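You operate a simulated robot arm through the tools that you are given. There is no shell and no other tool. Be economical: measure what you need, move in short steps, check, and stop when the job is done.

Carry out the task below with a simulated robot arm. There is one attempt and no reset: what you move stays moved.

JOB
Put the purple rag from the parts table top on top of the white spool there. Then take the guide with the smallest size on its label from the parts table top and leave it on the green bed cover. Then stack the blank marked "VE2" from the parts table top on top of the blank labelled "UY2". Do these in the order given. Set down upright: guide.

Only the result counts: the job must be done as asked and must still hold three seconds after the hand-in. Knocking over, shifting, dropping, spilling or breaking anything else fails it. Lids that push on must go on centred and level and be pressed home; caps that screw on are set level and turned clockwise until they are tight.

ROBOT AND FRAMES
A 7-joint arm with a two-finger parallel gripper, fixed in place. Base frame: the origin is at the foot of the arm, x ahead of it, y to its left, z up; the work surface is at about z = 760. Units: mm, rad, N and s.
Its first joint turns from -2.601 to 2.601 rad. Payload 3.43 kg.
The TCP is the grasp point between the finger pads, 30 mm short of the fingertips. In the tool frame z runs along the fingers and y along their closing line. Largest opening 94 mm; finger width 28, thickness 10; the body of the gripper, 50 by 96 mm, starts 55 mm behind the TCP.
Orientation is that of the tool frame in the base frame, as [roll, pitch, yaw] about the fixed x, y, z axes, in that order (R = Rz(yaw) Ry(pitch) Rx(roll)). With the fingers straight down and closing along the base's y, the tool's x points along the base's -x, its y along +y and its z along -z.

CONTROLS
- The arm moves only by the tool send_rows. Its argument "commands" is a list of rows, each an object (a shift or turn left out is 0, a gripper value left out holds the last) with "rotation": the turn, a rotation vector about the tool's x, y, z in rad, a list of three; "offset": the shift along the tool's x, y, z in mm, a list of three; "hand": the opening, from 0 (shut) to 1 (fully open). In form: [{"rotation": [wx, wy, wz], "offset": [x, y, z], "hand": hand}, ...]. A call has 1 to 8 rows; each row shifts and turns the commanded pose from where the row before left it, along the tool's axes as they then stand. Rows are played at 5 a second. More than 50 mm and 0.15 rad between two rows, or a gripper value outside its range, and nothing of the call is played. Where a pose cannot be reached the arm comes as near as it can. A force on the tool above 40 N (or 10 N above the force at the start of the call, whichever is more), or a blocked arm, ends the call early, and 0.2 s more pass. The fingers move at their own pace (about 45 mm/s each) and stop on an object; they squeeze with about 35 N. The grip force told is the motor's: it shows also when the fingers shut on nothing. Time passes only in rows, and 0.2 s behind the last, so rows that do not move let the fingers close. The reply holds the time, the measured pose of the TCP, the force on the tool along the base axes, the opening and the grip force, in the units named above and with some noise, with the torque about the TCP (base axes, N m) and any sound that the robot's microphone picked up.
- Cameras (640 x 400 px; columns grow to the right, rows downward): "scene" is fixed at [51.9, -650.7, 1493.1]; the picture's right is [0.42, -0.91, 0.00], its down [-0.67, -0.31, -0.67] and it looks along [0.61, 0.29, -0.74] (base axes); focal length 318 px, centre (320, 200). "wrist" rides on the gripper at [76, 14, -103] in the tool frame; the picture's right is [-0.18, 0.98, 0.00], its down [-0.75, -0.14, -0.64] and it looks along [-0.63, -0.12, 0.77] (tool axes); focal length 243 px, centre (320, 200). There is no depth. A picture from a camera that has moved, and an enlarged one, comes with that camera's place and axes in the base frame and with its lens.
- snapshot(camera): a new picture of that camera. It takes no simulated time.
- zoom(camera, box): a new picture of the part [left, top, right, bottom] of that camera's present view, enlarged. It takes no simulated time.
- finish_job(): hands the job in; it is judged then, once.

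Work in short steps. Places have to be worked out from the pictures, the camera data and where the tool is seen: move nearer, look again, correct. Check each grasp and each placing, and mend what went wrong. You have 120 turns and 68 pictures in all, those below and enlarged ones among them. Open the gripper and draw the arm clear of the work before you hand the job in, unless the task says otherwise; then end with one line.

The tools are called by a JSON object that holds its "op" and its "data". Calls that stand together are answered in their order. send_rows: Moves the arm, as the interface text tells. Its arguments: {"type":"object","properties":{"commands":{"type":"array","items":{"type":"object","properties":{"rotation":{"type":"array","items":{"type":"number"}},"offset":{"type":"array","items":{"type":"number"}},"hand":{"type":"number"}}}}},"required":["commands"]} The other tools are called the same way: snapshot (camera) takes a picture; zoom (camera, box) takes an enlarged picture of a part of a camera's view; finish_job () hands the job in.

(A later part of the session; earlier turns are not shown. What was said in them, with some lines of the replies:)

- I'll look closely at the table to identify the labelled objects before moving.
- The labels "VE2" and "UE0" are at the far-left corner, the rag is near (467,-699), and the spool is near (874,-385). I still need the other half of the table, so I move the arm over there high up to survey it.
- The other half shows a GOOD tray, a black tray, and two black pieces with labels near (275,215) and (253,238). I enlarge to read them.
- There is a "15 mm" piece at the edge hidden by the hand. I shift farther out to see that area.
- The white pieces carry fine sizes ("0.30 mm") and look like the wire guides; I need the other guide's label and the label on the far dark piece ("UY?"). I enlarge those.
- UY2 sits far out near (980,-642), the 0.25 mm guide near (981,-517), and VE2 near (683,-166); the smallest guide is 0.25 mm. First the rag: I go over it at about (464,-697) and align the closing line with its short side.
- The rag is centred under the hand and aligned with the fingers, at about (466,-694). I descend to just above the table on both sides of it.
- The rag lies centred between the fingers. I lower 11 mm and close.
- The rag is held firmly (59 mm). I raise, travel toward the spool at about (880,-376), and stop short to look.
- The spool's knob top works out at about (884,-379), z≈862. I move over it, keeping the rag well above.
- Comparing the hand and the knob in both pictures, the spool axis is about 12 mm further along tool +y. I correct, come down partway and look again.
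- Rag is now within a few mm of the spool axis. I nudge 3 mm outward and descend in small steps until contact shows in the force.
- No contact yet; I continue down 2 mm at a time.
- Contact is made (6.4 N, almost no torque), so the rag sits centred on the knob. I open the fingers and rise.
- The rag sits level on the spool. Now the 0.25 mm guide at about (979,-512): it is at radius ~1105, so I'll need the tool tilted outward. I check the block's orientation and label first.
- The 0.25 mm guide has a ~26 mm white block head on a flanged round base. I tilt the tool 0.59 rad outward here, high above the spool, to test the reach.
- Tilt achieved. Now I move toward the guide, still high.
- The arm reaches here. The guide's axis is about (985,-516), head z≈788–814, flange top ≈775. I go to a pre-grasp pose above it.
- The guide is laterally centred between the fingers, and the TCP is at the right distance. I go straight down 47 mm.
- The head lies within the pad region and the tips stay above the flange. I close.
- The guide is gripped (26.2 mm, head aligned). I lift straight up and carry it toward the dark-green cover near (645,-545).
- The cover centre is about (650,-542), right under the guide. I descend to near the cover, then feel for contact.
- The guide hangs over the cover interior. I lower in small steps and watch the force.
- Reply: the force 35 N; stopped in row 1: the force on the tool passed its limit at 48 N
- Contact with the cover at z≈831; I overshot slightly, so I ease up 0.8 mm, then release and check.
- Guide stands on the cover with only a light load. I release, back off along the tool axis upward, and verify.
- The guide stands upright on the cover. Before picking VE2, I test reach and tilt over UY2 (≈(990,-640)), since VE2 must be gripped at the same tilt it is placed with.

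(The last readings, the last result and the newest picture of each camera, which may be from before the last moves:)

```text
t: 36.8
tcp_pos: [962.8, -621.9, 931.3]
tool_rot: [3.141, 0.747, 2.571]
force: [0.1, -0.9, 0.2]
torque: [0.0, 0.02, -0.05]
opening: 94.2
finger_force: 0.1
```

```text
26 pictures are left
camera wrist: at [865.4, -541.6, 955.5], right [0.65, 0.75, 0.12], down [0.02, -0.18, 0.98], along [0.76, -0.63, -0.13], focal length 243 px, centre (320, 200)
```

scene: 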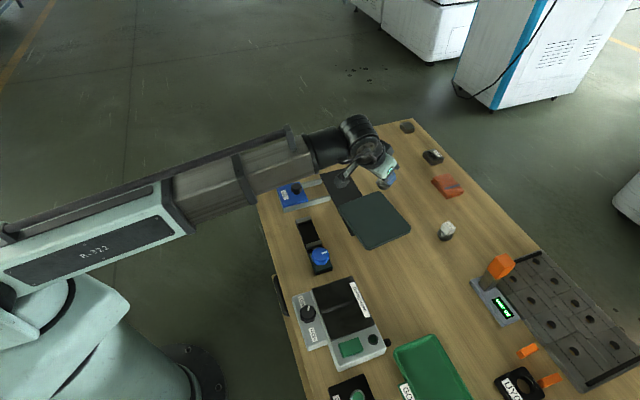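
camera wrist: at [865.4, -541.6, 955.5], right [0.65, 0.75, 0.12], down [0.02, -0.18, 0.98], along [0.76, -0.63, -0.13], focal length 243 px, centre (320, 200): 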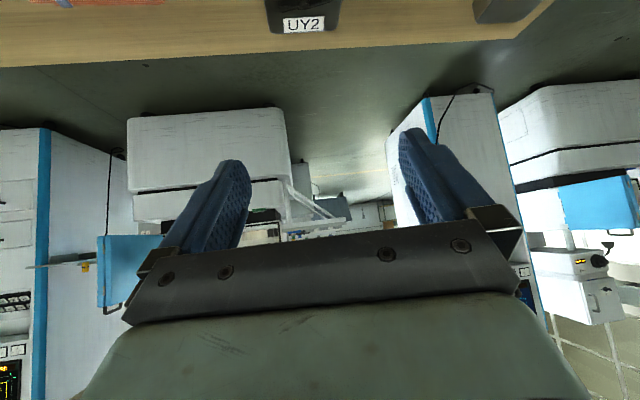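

Pose reachable here. I test further down and outward (staying well above UY2) to see whether the arm saturates.

{"op": "send_rows", "data": {"commands": [{"offset": [16.4, 0, 32.5]}, {"offset": [16.4, 0, 32.5]}]}}

{"op": "zoom", "data": {"camera": "scene", "box": [390, 110, 470, 190]}}

```text
t: 37.4
tcp_pos: [978.1, -632.2, 860.5]
tool_rot: [3.141, 0.748, 2.568]
force: [-0.1, 0.1, 0.9]
torque: [-0.04, 0.02, 0.01]
opening: 93.8
finger_force: 0.1
```

```text
5.00 times, centred on (430, 150) of scene
camera zoom: at [51.9, -650.7, 1493.1], right [0.42, -0.91, 0.0], down [-0.67, -0.31, -0.67], along [0.61, 0.29, -0.74], focal length 1588 px, centre (-230, 450)
```

zoom: 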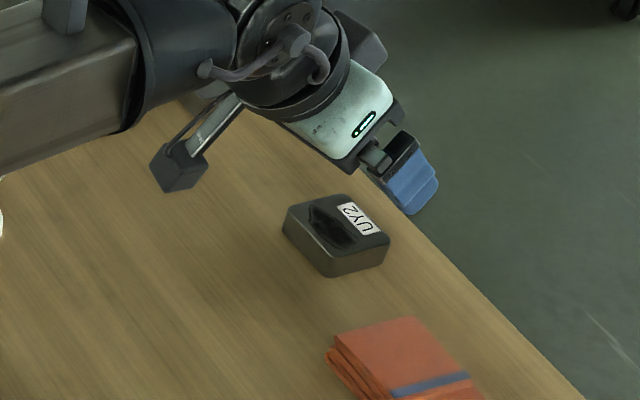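

No saturation at r=1165, so placing at tilt 0.75 is feasible. I lift clear and carry the same orientation over to VE2 near (683,-166).

{"op": "send_rows", "data": {"commands": [{"offset": [-22.6, 0, -24.5]}, {"offset": [-22.6, 0, -24.5]}, {"offset": [-22.6, 0, -24.5]}]}}

{"op": "send_rows", "data": {"commands": [{"offset": [30.6, 19.3, -28.25]}, {"offset": [30.6, 19.3, -28.25]}, {"offset": [30.6, 19.3, -28.25]}, {"offset": [30.6, 19.3, -28.25]}, {"offset": [30.6, 19.3, -28.25]}, {"offset": [30.6, 19.3, -28.25]}]}}

{"op": "send_rows", "data": {"commands": [{"offset": [30.6, 19.3, -28.25]}, {"offset": [30.6, 19.3, -28.25]}, {"offset": [30.6, 19.3, -28.25]}, {"offset": [30.6, 19.3, -28.25]}]}}

{"op": "snapshot", "data": {"camera": "wrist"}}

```text
t: 38.2
tcp_pos: [977.6, -632.0, 960.4]
tool_rot: [3.141, 0.748, 2.568]
force: [0.4, 0.1, -0.2]
torque: [0.03, -0.02, -0.03]
opening: 93.9
finger_force: 0.1
```

```text
t: 39.6
tcp_pos: [830.6, -400.9, 960.4]
tool_rot: [-3.141, 0.747, 2.568]
force: [0.0, -0.7, -0.5]
torque: [-0.04, 0.01, 0.03]
opening: 93.8
finger_force: 0.1
```

```text
t: 40.6
tcp_pos: [731.7, -244.8, 961.0]
tool_rot: [-3.141, 0.745, 2.568]
force: [-0.2, 0.2, -0.3]
torque: [-0.03, 0.01, 0.0]
opening: 94.2
finger_force: 0.0
```

```text
24 pictures are left
camera wrist: at [634.7, -164.9, 986.3], right [0.65, 0.75, 0.12], down [0.02, -0.18, 0.98], along [0.76, -0.63, -0.13], focal length 243 px, centre (320, 200)
```

wrist: 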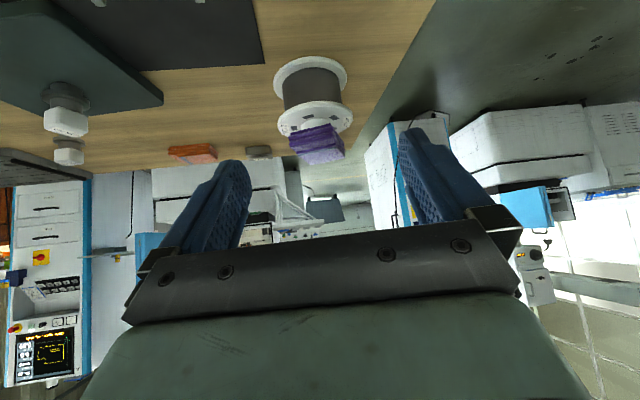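

The camera looks too flat here. I finish the move over VE2 and tilt the tool back upright temporarily to measure VE2 accurately.

{"op": "send_rows", "data": {"commands": [{"offset": [30.6, 19.3, -28.25]}, {"offset": [30.6, 19.3, -28.25]}, {"rotation": [0, 0.149, 0]}, {"rotation": [0, 0.149, 0]}, {"rotation": [0, 0.149, 0]}, {"rotation": [0, 0.149, 0]}, {"rotation": [0, 0.149, 0]}]}}

{"op": "snapshot", "data": {"camera": "wrist"}}

```text
t: 42.2
tcp_pos: [683.0, -166.7, 959.1]
tool_rot: [3.14, 0.0, 2.569]
force: [-0.6, -0.3, 0.0]
torque: [-0.03, -0.01, 0.02]
opening: 94.0
finger_force: 0.0
```

```text
23 pictures are left
camera wrist: at [628.0, -113.9, 1064.2], right [0.69, 0.73, 0.0], down [0.56, -0.53, 0.64], along [0.47, -0.44, -0.77], focal length 243 px, centre (320, 200)
```

wrist: 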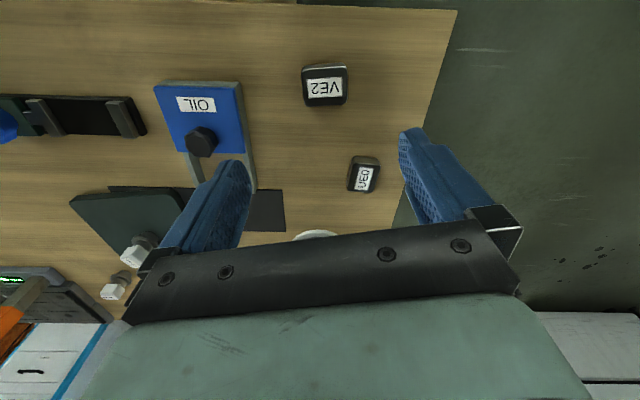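

{"op": "zoom", "data": {"camera": "wrist", "box": [280, 50, 376, 110]}}

```text
6.67 times, centred on (328, 80) of wrist
camera zoom: at [628.0, -113.9, 1064.2], right [0.69, 0.73, 0.0], down [0.56, -0.53, 0.64], along [0.47, -0.44, -0.77], focal length 1618 px, centre (267, 1000)
```

zoom: 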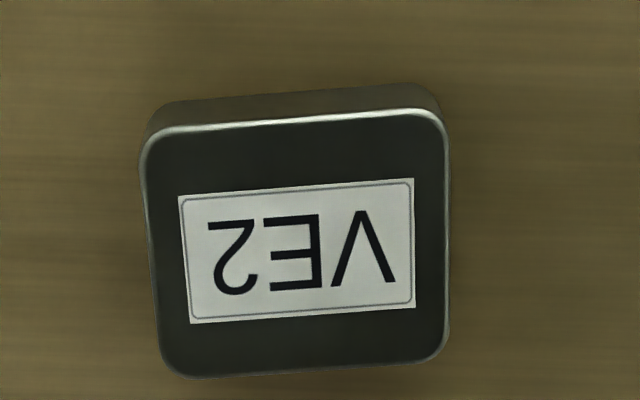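

VE2 measures about 48 × 38 mm, centre (687,-161), long side across a heading of -39.5°. I align yaw to it, tilt again by 0.745 and come down to pre-grasp height.

{"op": "send_rows", "data": {"commands": [{"rotation": [0, 0, 0.117]}, {"rotation": [0, -0.149, 0]}, {"rotation": [0, -0.149, 0]}, {"rotation": [0, -0.149, 0]}, {"rotation": [0, -0.149, 0]}, {"rotation": [0, -0.149, 0]}]}}

{"op": "send_rows", "data": {"commands": [{"offset": [27.4, 2.2, 24.1]}, {"offset": [27.4, 2.2, 24.1]}, {"offset": [27.4, 2.2, 24.1]}]}}

{"op": "snapshot", "data": {"camera": "wrist"}}

{"op": "zoom", "data": {"camera": "scene", "box": [220, 100, 340, 200]}}

```text
t: 43.6
tcp_pos: [682.6, -166.0, 961.0]
tool_rot: [-3.141, 0.75, 2.452]
force: [0.8, 0.0, -0.1]
torque: [0.0, 0.02, -0.02]
opening: 93.9
finger_force: 0.1
```

```text
t: 44.4
tcp_pos: [678.6, -156.4, 851.2]
tool_rot: [3.141, 0.745, 2.452]
force: [0.6, 0.2, -0.2]
torque: [0.02, 0.02, 0.01]
opening: 94.0
finger_force: 0.0
```

```text
21 pictures are left
camera wrist: at [591.8, -64.4, 875.9], right [0.73, 0.67, 0.13], down [0.0, -0.18, 0.98], along [0.68, -0.72, -0.13], focal length 243 px, centre (320, 200)
```

wrist: 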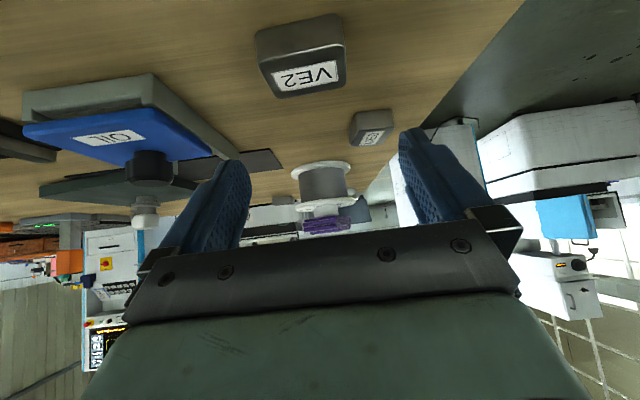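

```text
4.00 times, centred on (280, 150) of scene
camera zoom: at [51.9, -650.7, 1493.1], right [0.42, -0.91, 0.0], down [-0.67, -0.31, -0.67], along [0.61, 0.29, -0.74], focal length 1271 px, centre (480, 400)
```

zoom: 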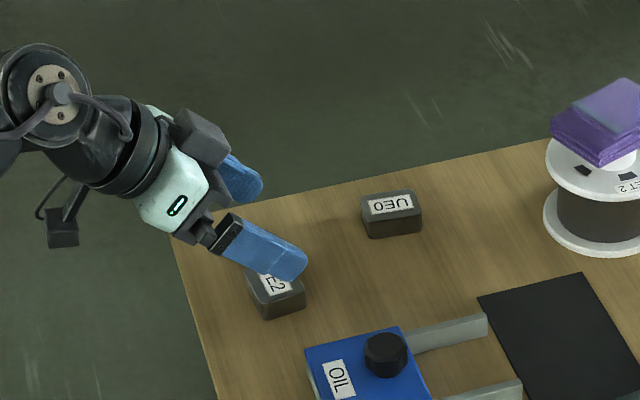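

VE2 is laterally centred between the fingers. I go straight down about 56 mm to z≈795 (fingertips ~3 mm over the table), then close.

{"op": "send_rows", "data": {"commands": [{"offset": [15, 0, 15.2]}, {"offset": [15, 0, 15.2]}, {"offset": [6, 0, 5.9]}, {"offset": [3.2, 0, 3.3]}]}}

{"op": "snapshot", "data": {"camera": "wrist"}}

{"op": "zoom", "data": {"camera": "scene", "box": [240, 120, 320, 190]}}

```text
t: 45.4
tcp_pos: [675.7, -153.8, 795.5]
tool_rot: [-3.141, 0.747, 2.452]
force: [-0.2, 0.5, 0.0]
torque: [-0.01, 0.0, -0.01]
opening: 94.1
finger_force: 0.0
```

```text
19 pictures are left
camera wrist: at [590.4, -62.8, 820.2], right [0.73, 0.67, 0.12], down [0.0, -0.18, 0.98], along [0.68, -0.72, -0.13], focal length 243 px, centre (320, 200)
```

wrist: 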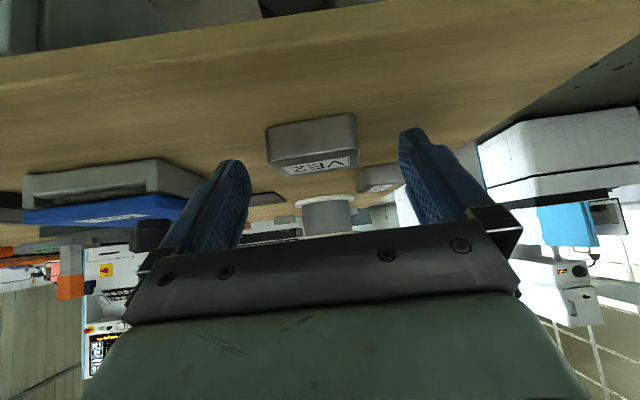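

```text
5.71 times, centred on (280, 155) of scene
camera zoom: at [51.9, -650.7, 1493.1], right [0.42, -0.91, 0.0], down [-0.67, -0.31, -0.67], along [0.61, 0.29, -0.74], focal length 1815 px, centre (549, 457)
```

zoom: 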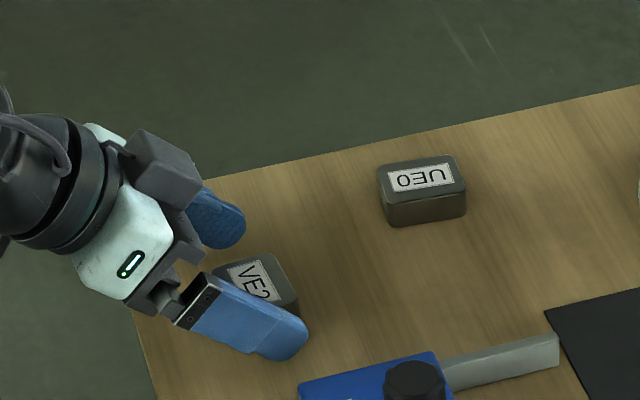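

Fingers straddle VE2 properly. I close.

{"op": "send_rows", "data": {"commands": [{"hand": 0}, {}, {}, {}, {}]}}

{"op": "send_rows", "data": {"commands": [{"offset": [-6.8, 0, -7.4]}, {"offset": [-20.3, 0, -22]}]}}

{"op": "snapshot", "data": {"camera": "wrist"}}

```text
t: 46.6
tcp_pos: [676.1, -153.9, 796.6]
tool_rot: [-3.14, 0.748, 2.452]
force: [-1.0, -1.5, -0.1]
torque: [-0.1, 0.06, 0.01]
opening: 49.3
finger_force: 34.6
```

```text
t: 47.2
tcp_pos: [676.9, -152.7, 836.7]
tool_rot: [3.141, 0.746, 2.453]
force: [-0.3, 0.0, -3.4]
torque: [0.02, 0.02, 0.02]
opening: 49.5
finger_force: 34.6
```

```text
17 pictures are left
camera wrist: at [590.7, -62.0, 860.6], right [0.73, 0.67, 0.13], down [0.0, -0.18, 0.98], along [0.68, -0.72, -0.13], focal length 243 px, centre (320, 200)
```

wrist: 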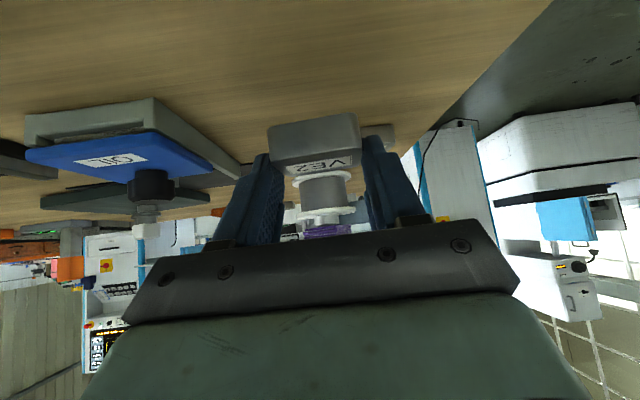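

VE2 is held level (49.4 mm, ~3.4 N). I lift high and carry it toward UY2, passing well above the spool and rag.

{"op": "send_rows", "data": {"commands": [{"offset": [-28, 0, -30.4]}, {"offset": [-28, 0, -30.4]}, {"offset": [-28, 0, -30.4]}]}}

{"op": "send_rows", "data": {"commands": [{"offset": [-32.6, -16.3, 30.1]}, {"offset": [-32.6, -16.3, 30.1]}, {"offset": [-32.6, -16.3, 30.1]}, {"offset": [-32.6, -16.3, 30.1]}, {"offset": [-32.6, -16.3, 30.1]}, {"offset": [-32.6, -16.3, 30.1]}]}}

{"op": "send_rows", "data": {"commands": [{"offset": [-32.6, -16.3, 30.1]}, {"offset": [-32.6, -16.3, 30.1]}, {"offset": [-32.6, -16.3, 30.1]}, {"offset": [-32.6, -16.3, 30.1]}]}}

{"op": "snapshot", "data": {"camera": "wrist"}}

```text
t: 48.0
tcp_pos: [676.6, -152.9, 960.2]
tool_rot: [3.14, 0.745, 2.451]
force: [-0.1, -0.1, -2.7]
torque: [0.03, 0.05, 0.01]
opening: 49.4
finger_force: 35.1
```

```text
t: 49.4
tcp_pos: [819.2, -399.5, 960.3]
tool_rot: [-3.141, 0.748, 2.454]
force: [0.7, -0.4, -2.8]
torque: [0.0, 0.03, 0.02]
opening: 49.7
finger_force: 35.3
```

```text
t: 50.4
tcp_pos: [915.1, -561.3, 960.1]
tool_rot: [3.138, 0.748, 2.453]
force: [0.0, -0.4, -2.8]
torque: [0.04, -0.02, -0.01]
opening: 49.6
finger_force: 35.2
```

```text
16 pictures are left
camera wrist: at [829.0, -469.2, 984.5], right [0.73, 0.67, 0.13], down [0.0, -0.18, 0.98], along [0.68, -0.72, -0.13], focal length 243 px, centre (320, 200)
```

wrist: 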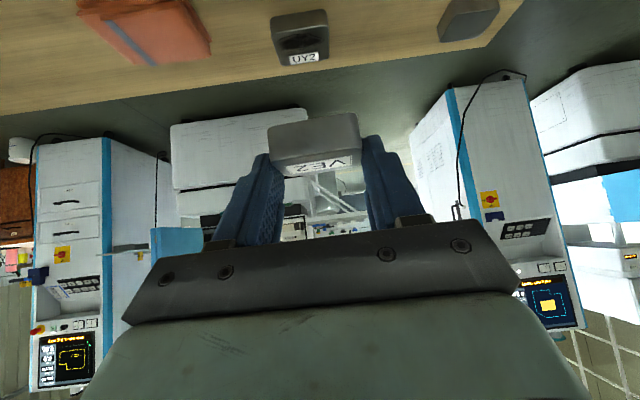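

{"op": "zoom", "data": {"camera": "wrist", "box": [240, 0, 380, 180]}}

{"op": "zoom", "data": {"camera": "scene", "box": [380, 100, 460, 180]}}

```text
2.22 times, centred on (310, 90) of wrist
camera zoom: at [829.0, -469.2, 984.5], right [0.73, 0.67, 0.13], down [0.0, -0.18, 0.98], along [0.68, -0.72, -0.13], focal length 539 px, centre (342, 444)
```

zoom: 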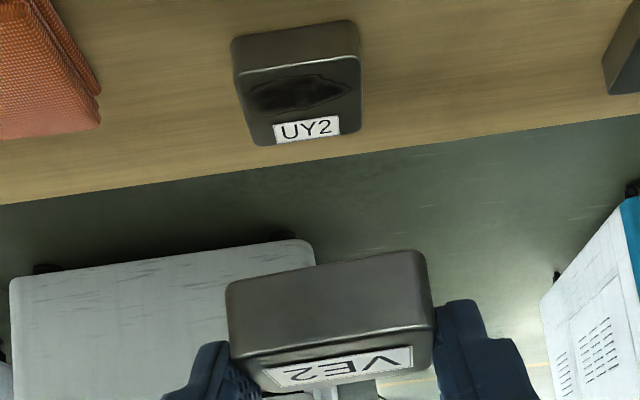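

```text
5.00 times, centred on (420, 140) of scene
camera zoom: at [51.9, -650.7, 1493.1], right [0.42, -0.91, 0.0], down [-0.67, -0.31, -0.67], along [0.61, 0.29, -0.74], focal length 1588 px, centre (-180, 500)
```

zoom: 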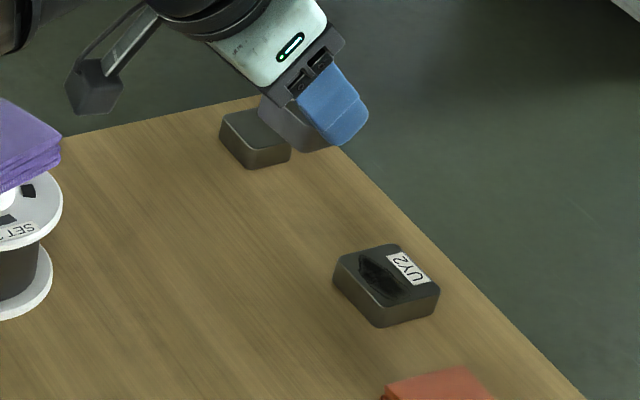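

UY2's top is about z=778 with centre ≈(998,-645); VE2 is parallel to it. I move to a pre-place position ~50 mm above and look again.

{"op": "send_rows", "data": {"commands": [{"offset": [-2.9, -4.7, 43.5]}, {"offset": [-2.9, -4.7, 43.5]}, {"offset": [-2.9, -4.6, 43.5]}]}}

{"op": "zoom", "data": {"camera": "wrist", "box": [240, 0, 380, 180]}}

{"op": "zoom", "data": {"camera": "scene", "box": [390, 110, 460, 180]}}

```text
t: 51.2
tcp_pos: [978.8, -633.0, 868.7]
tool_rot: [3.141, 0.748, 2.451]
force: [-1.3, -0.2, -3.4]
torque: [0.04, 0.06, 0.0]
opening: 49.4
finger_force: 35.0
```

```text
2.22 times, centred on (310, 90) of wrist
camera zoom: at [892.8, -541.7, 894.6], right [0.73, 0.67, 0.13], down [0.0, -0.18, 0.98], along [0.68, -0.72, -0.13], focal length 539 px, centre (342, 444)
```

zoom: 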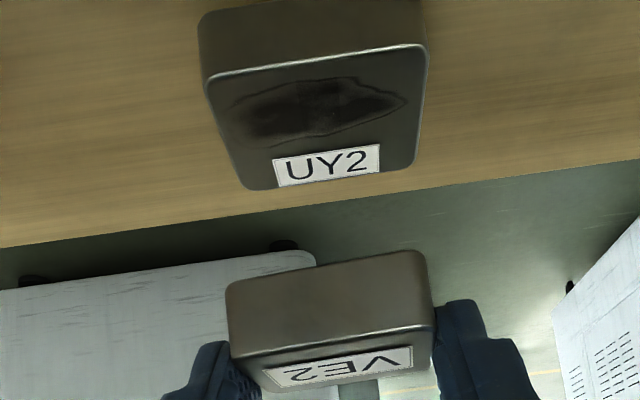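

```text
5.71 times, centred on (425, 145) of scene
camera zoom: at [51.9, -650.7, 1493.1], right [0.42, -0.91, 0.0], down [-0.67, -0.31, -0.67], along [0.61, 0.29, -0.74], focal length 1815 px, centre (-280, 514)
```

zoom: 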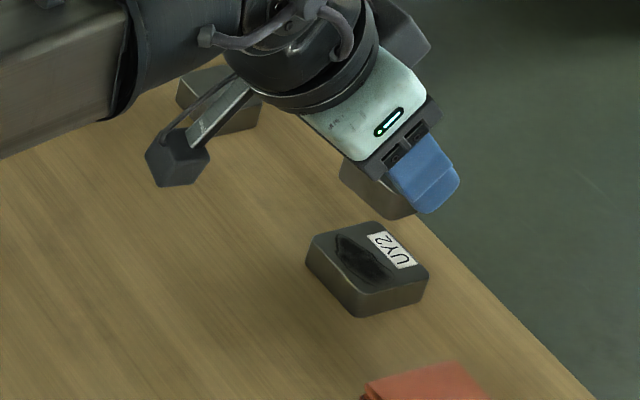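

UY2's top is flat (just a stain). VE2's centre needs about 8 mm more outward and 2.5 mm along +y; I apply this while descending to ~10 mm above.

{"op": "send_rows", "data": {"commands": [{"offset": [-5.9, 2.5, 5.4]}, {"offset": [14.9, 0, 16]}, {"offset": [14.8, 0, 16]}]}}

{"op": "snapshot", "data": {"camera": "wrist"}}

{"op": "zoom", "data": {"camera": "scene", "box": [390, 110, 460, 180]}}

```text
t: 52.0
tcp_pos: [986.8, -634.5, 826.7]
tool_rot: [-3.141, 0.748, 2.454]
force: [1.4, -0.4, -2.6]
torque: [0.03, 0.02, 0.01]
opening: 49.3
finger_force: 34.5
```

```text
11 pictures are left
camera wrist: at [900.9, -544.6, 851.1], right [0.73, 0.67, 0.13], down [0.0, -0.18, 0.98], along [0.68, -0.72, -0.13], focal length 243 px, centre (320, 200)
```

wrist: 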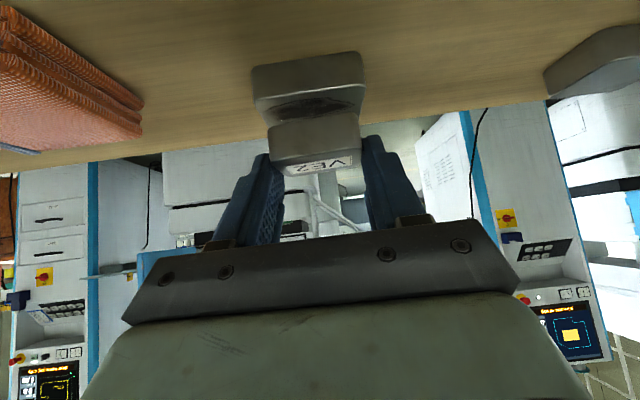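

```text
5.71 times, centred on (425, 145) of scene
camera zoom: at [51.9, -650.7, 1493.1], right [0.42, -0.91, 0.0], down [-0.67, -0.31, -0.67], along [0.61, 0.29, -0.74], focal length 1815 px, centre (-280, 514)
```

zoom: 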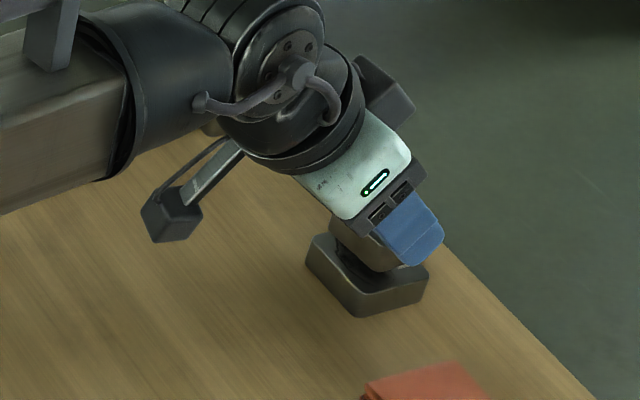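

VE2 is aligned over UY2 within a couple of mm. I lower gently until contact.

{"op": "send_rows", "data": {"commands": [{"offset": [4.1, 0, 4.4]}, {"offset": [1.4, 0, 1.5]}]}}

{"op": "send_rows", "data": {"commands": [{"offset": [0.68, 0, 0.73]}, {}]}}

{"op": "send_rows", "data": {"commands": [{"offset": [0.68, 0, 0.73]}, {}]}}

```text
t: 52.6
tcp_pos: [988.0, -635.5, 818.5]
tool_rot: [3.141, 0.748, 2.452]
force: [-0.2, -0.1, -3.1]
torque: [0.01, 0.05, 0.02]
opening: 49.6
finger_force: 34.5
```

```text
t: 53.2
tcp_pos: [988.0, -635.2, 817.6]
tool_rot: [3.141, 0.747, 2.451]
force: [0.4, -0.3, -2.6]
torque: [0.01, 0.05, 0.0]
opening: 49.5
finger_force: 34.6
```

```text
t: 53.8
tcp_pos: [987.0, -634.2, 816.8]
tool_rot: [3.141, 0.748, 2.452]
force: [0.0, 0.1, -3.7]
torque: [0.02, 0.03, -0.03]
opening: 49.3
finger_force: 35.0
```

No contact yet; continuing 1 mm at a time.

{"op": "send_rows", "data": {"commands": [{"offset": [0.68, 0, 0.73]}, {}]}}

{"op": "send_rows", "data": {"commands": [{"offset": [0.5, 0, 0.55]}, {}]}}

```text
t: 54.4
tcp_pos: [987.3, -635.7, 815.9]
tool_rot: [3.141, 0.746, 2.453]
force: [0.3, 0.6, -0.3]
torque: [0.0, 0.04, -0.01]
opening: 49.4
finger_force: 35.0
```

```text
t: 55.0
tcp_pos: [988.3, -635.7, 815.0]
tool_rot: [3.142, 0.746, 2.451]
force: [0.4, 1.3, 5.2]
torque: [0.07, 0.11, -0.01]
opening: 49.8
finger_force: 34.8
```

Contact (weight now carried by UY2). I release and check before withdrawing.

{"op": "send_rows", "data": {"commands": [{"hand": 0.65}, {}, {"hand": 0.85}, {}]}}

{"op": "send_rows", "data": {"commands": [{"offset": [-2, 0, -15]}, {"offset": [-5, 0, -35]}, {"offset": [-15, 0, -40]}, {"offset": [-15, 0, -40]}]}}

{"op": "snapshot", "data": {"camera": "wrist"}}

{"op": "zoom", "data": {"camera": "scene", "box": [390, 110, 460, 180]}}

```text
t: 56.0
tcp_pos: [987.0, -634.8, 815.0]
tool_rot: [-3.14, 0.747, 2.45]
force: [-1.6, -0.8, 0.0]
torque: [0.0, -0.01, -0.01]
opening: 79.5
finger_force: 0.0
```

```text
t: 57.0
tcp_pos: [940.4, -595.2, 936.3]
tool_rot: [3.14, 0.746, 2.451]
force: [0.1, -0.1, -0.1]
torque: [0.0, 0.03, -0.02]
opening: 79.8
finger_force: 0.1
```

```text
9 pictures are left
camera wrist: at [854.6, -505.1, 961.4], right [0.73, 0.67, 0.12], down [0.0, -0.18, 0.98], along [0.68, -0.72, -0.13], focal length 243 px, centre (320, 200)
```

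wrist: 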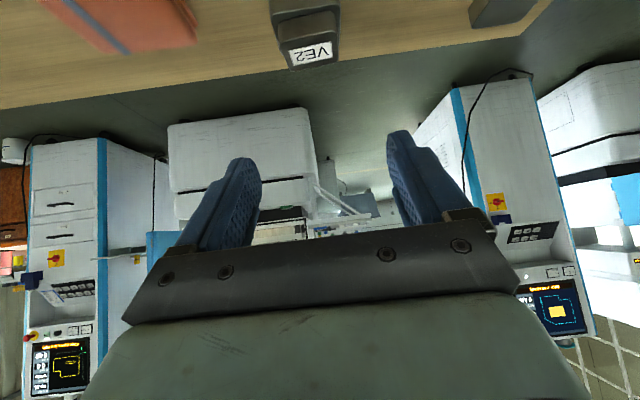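

```text
5.71 times, centred on (425, 145) of scene
camera zoom: at [51.9, -650.7, 1493.1], right [0.42, -0.91, 0.0], down [-0.67, -0.31, -0.67], along [0.61, 0.29, -0.74], focal length 1815 px, centre (-280, 514)
```

zoom: 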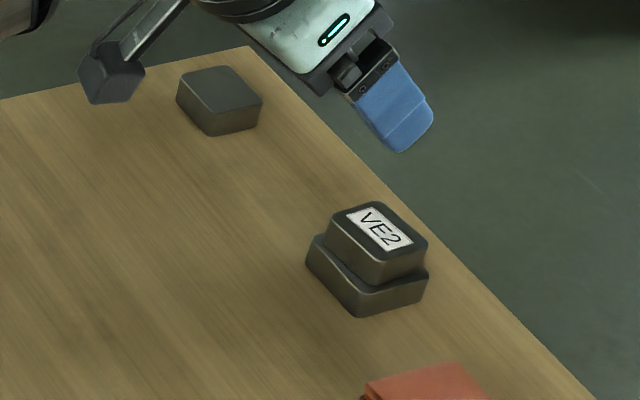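

VE2 rests flat on UY2. I raise the arm clear and do a final scene check.

{"op": "send_rows", "data": {"commands": [{"offset": [-27, 0, -29.4]}, {"offset": [-27, 0, -29.4]}, {"offset": [-27, 0, -29.4]}]}}

{"op": "zoom", "data": {"camera": "scene", "box": [240, 100, 480, 260]}}

```text
t: 57.8
tcp_pos: [940.5, -595.4, 1055.5]
tool_rot: [3.141, 0.745, 2.453]
force: [0.3, -0.9, 0.1]
torque: [0.02, -0.02, -0.02]
opening: 79.8
finger_force: 0.1
```

```text
2.50 times, centred on (360, 180) of scene
camera zoom: at [51.9, -650.7, 1493.1], right [0.42, -0.91, 0.0], down [-0.67, -0.31, -0.67], along [0.61, 0.29, -0.74], focal length 794 px, centre (220, 250)
```

zoom: 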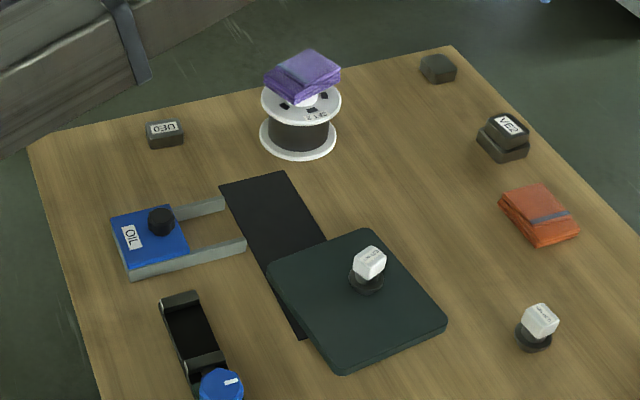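

Final check: the rag is on the spool, the 0.25 mm guide stands upright on the green cover, VE2 sits on UY2, and the arm is clear. I hand in.

{"op": "finish_job", "data": {}}

```text
The job is handed in.
```

I put the purple rag on the white spool, then stood the 0.25 mm guide upright on the dark-green pad (taken to be the bed cover), then stacked VE2 on UY2. The final picture showed all three in place and the arm clear. I took the white wire guides as the "guides", so the black "mm" pieces were left out.
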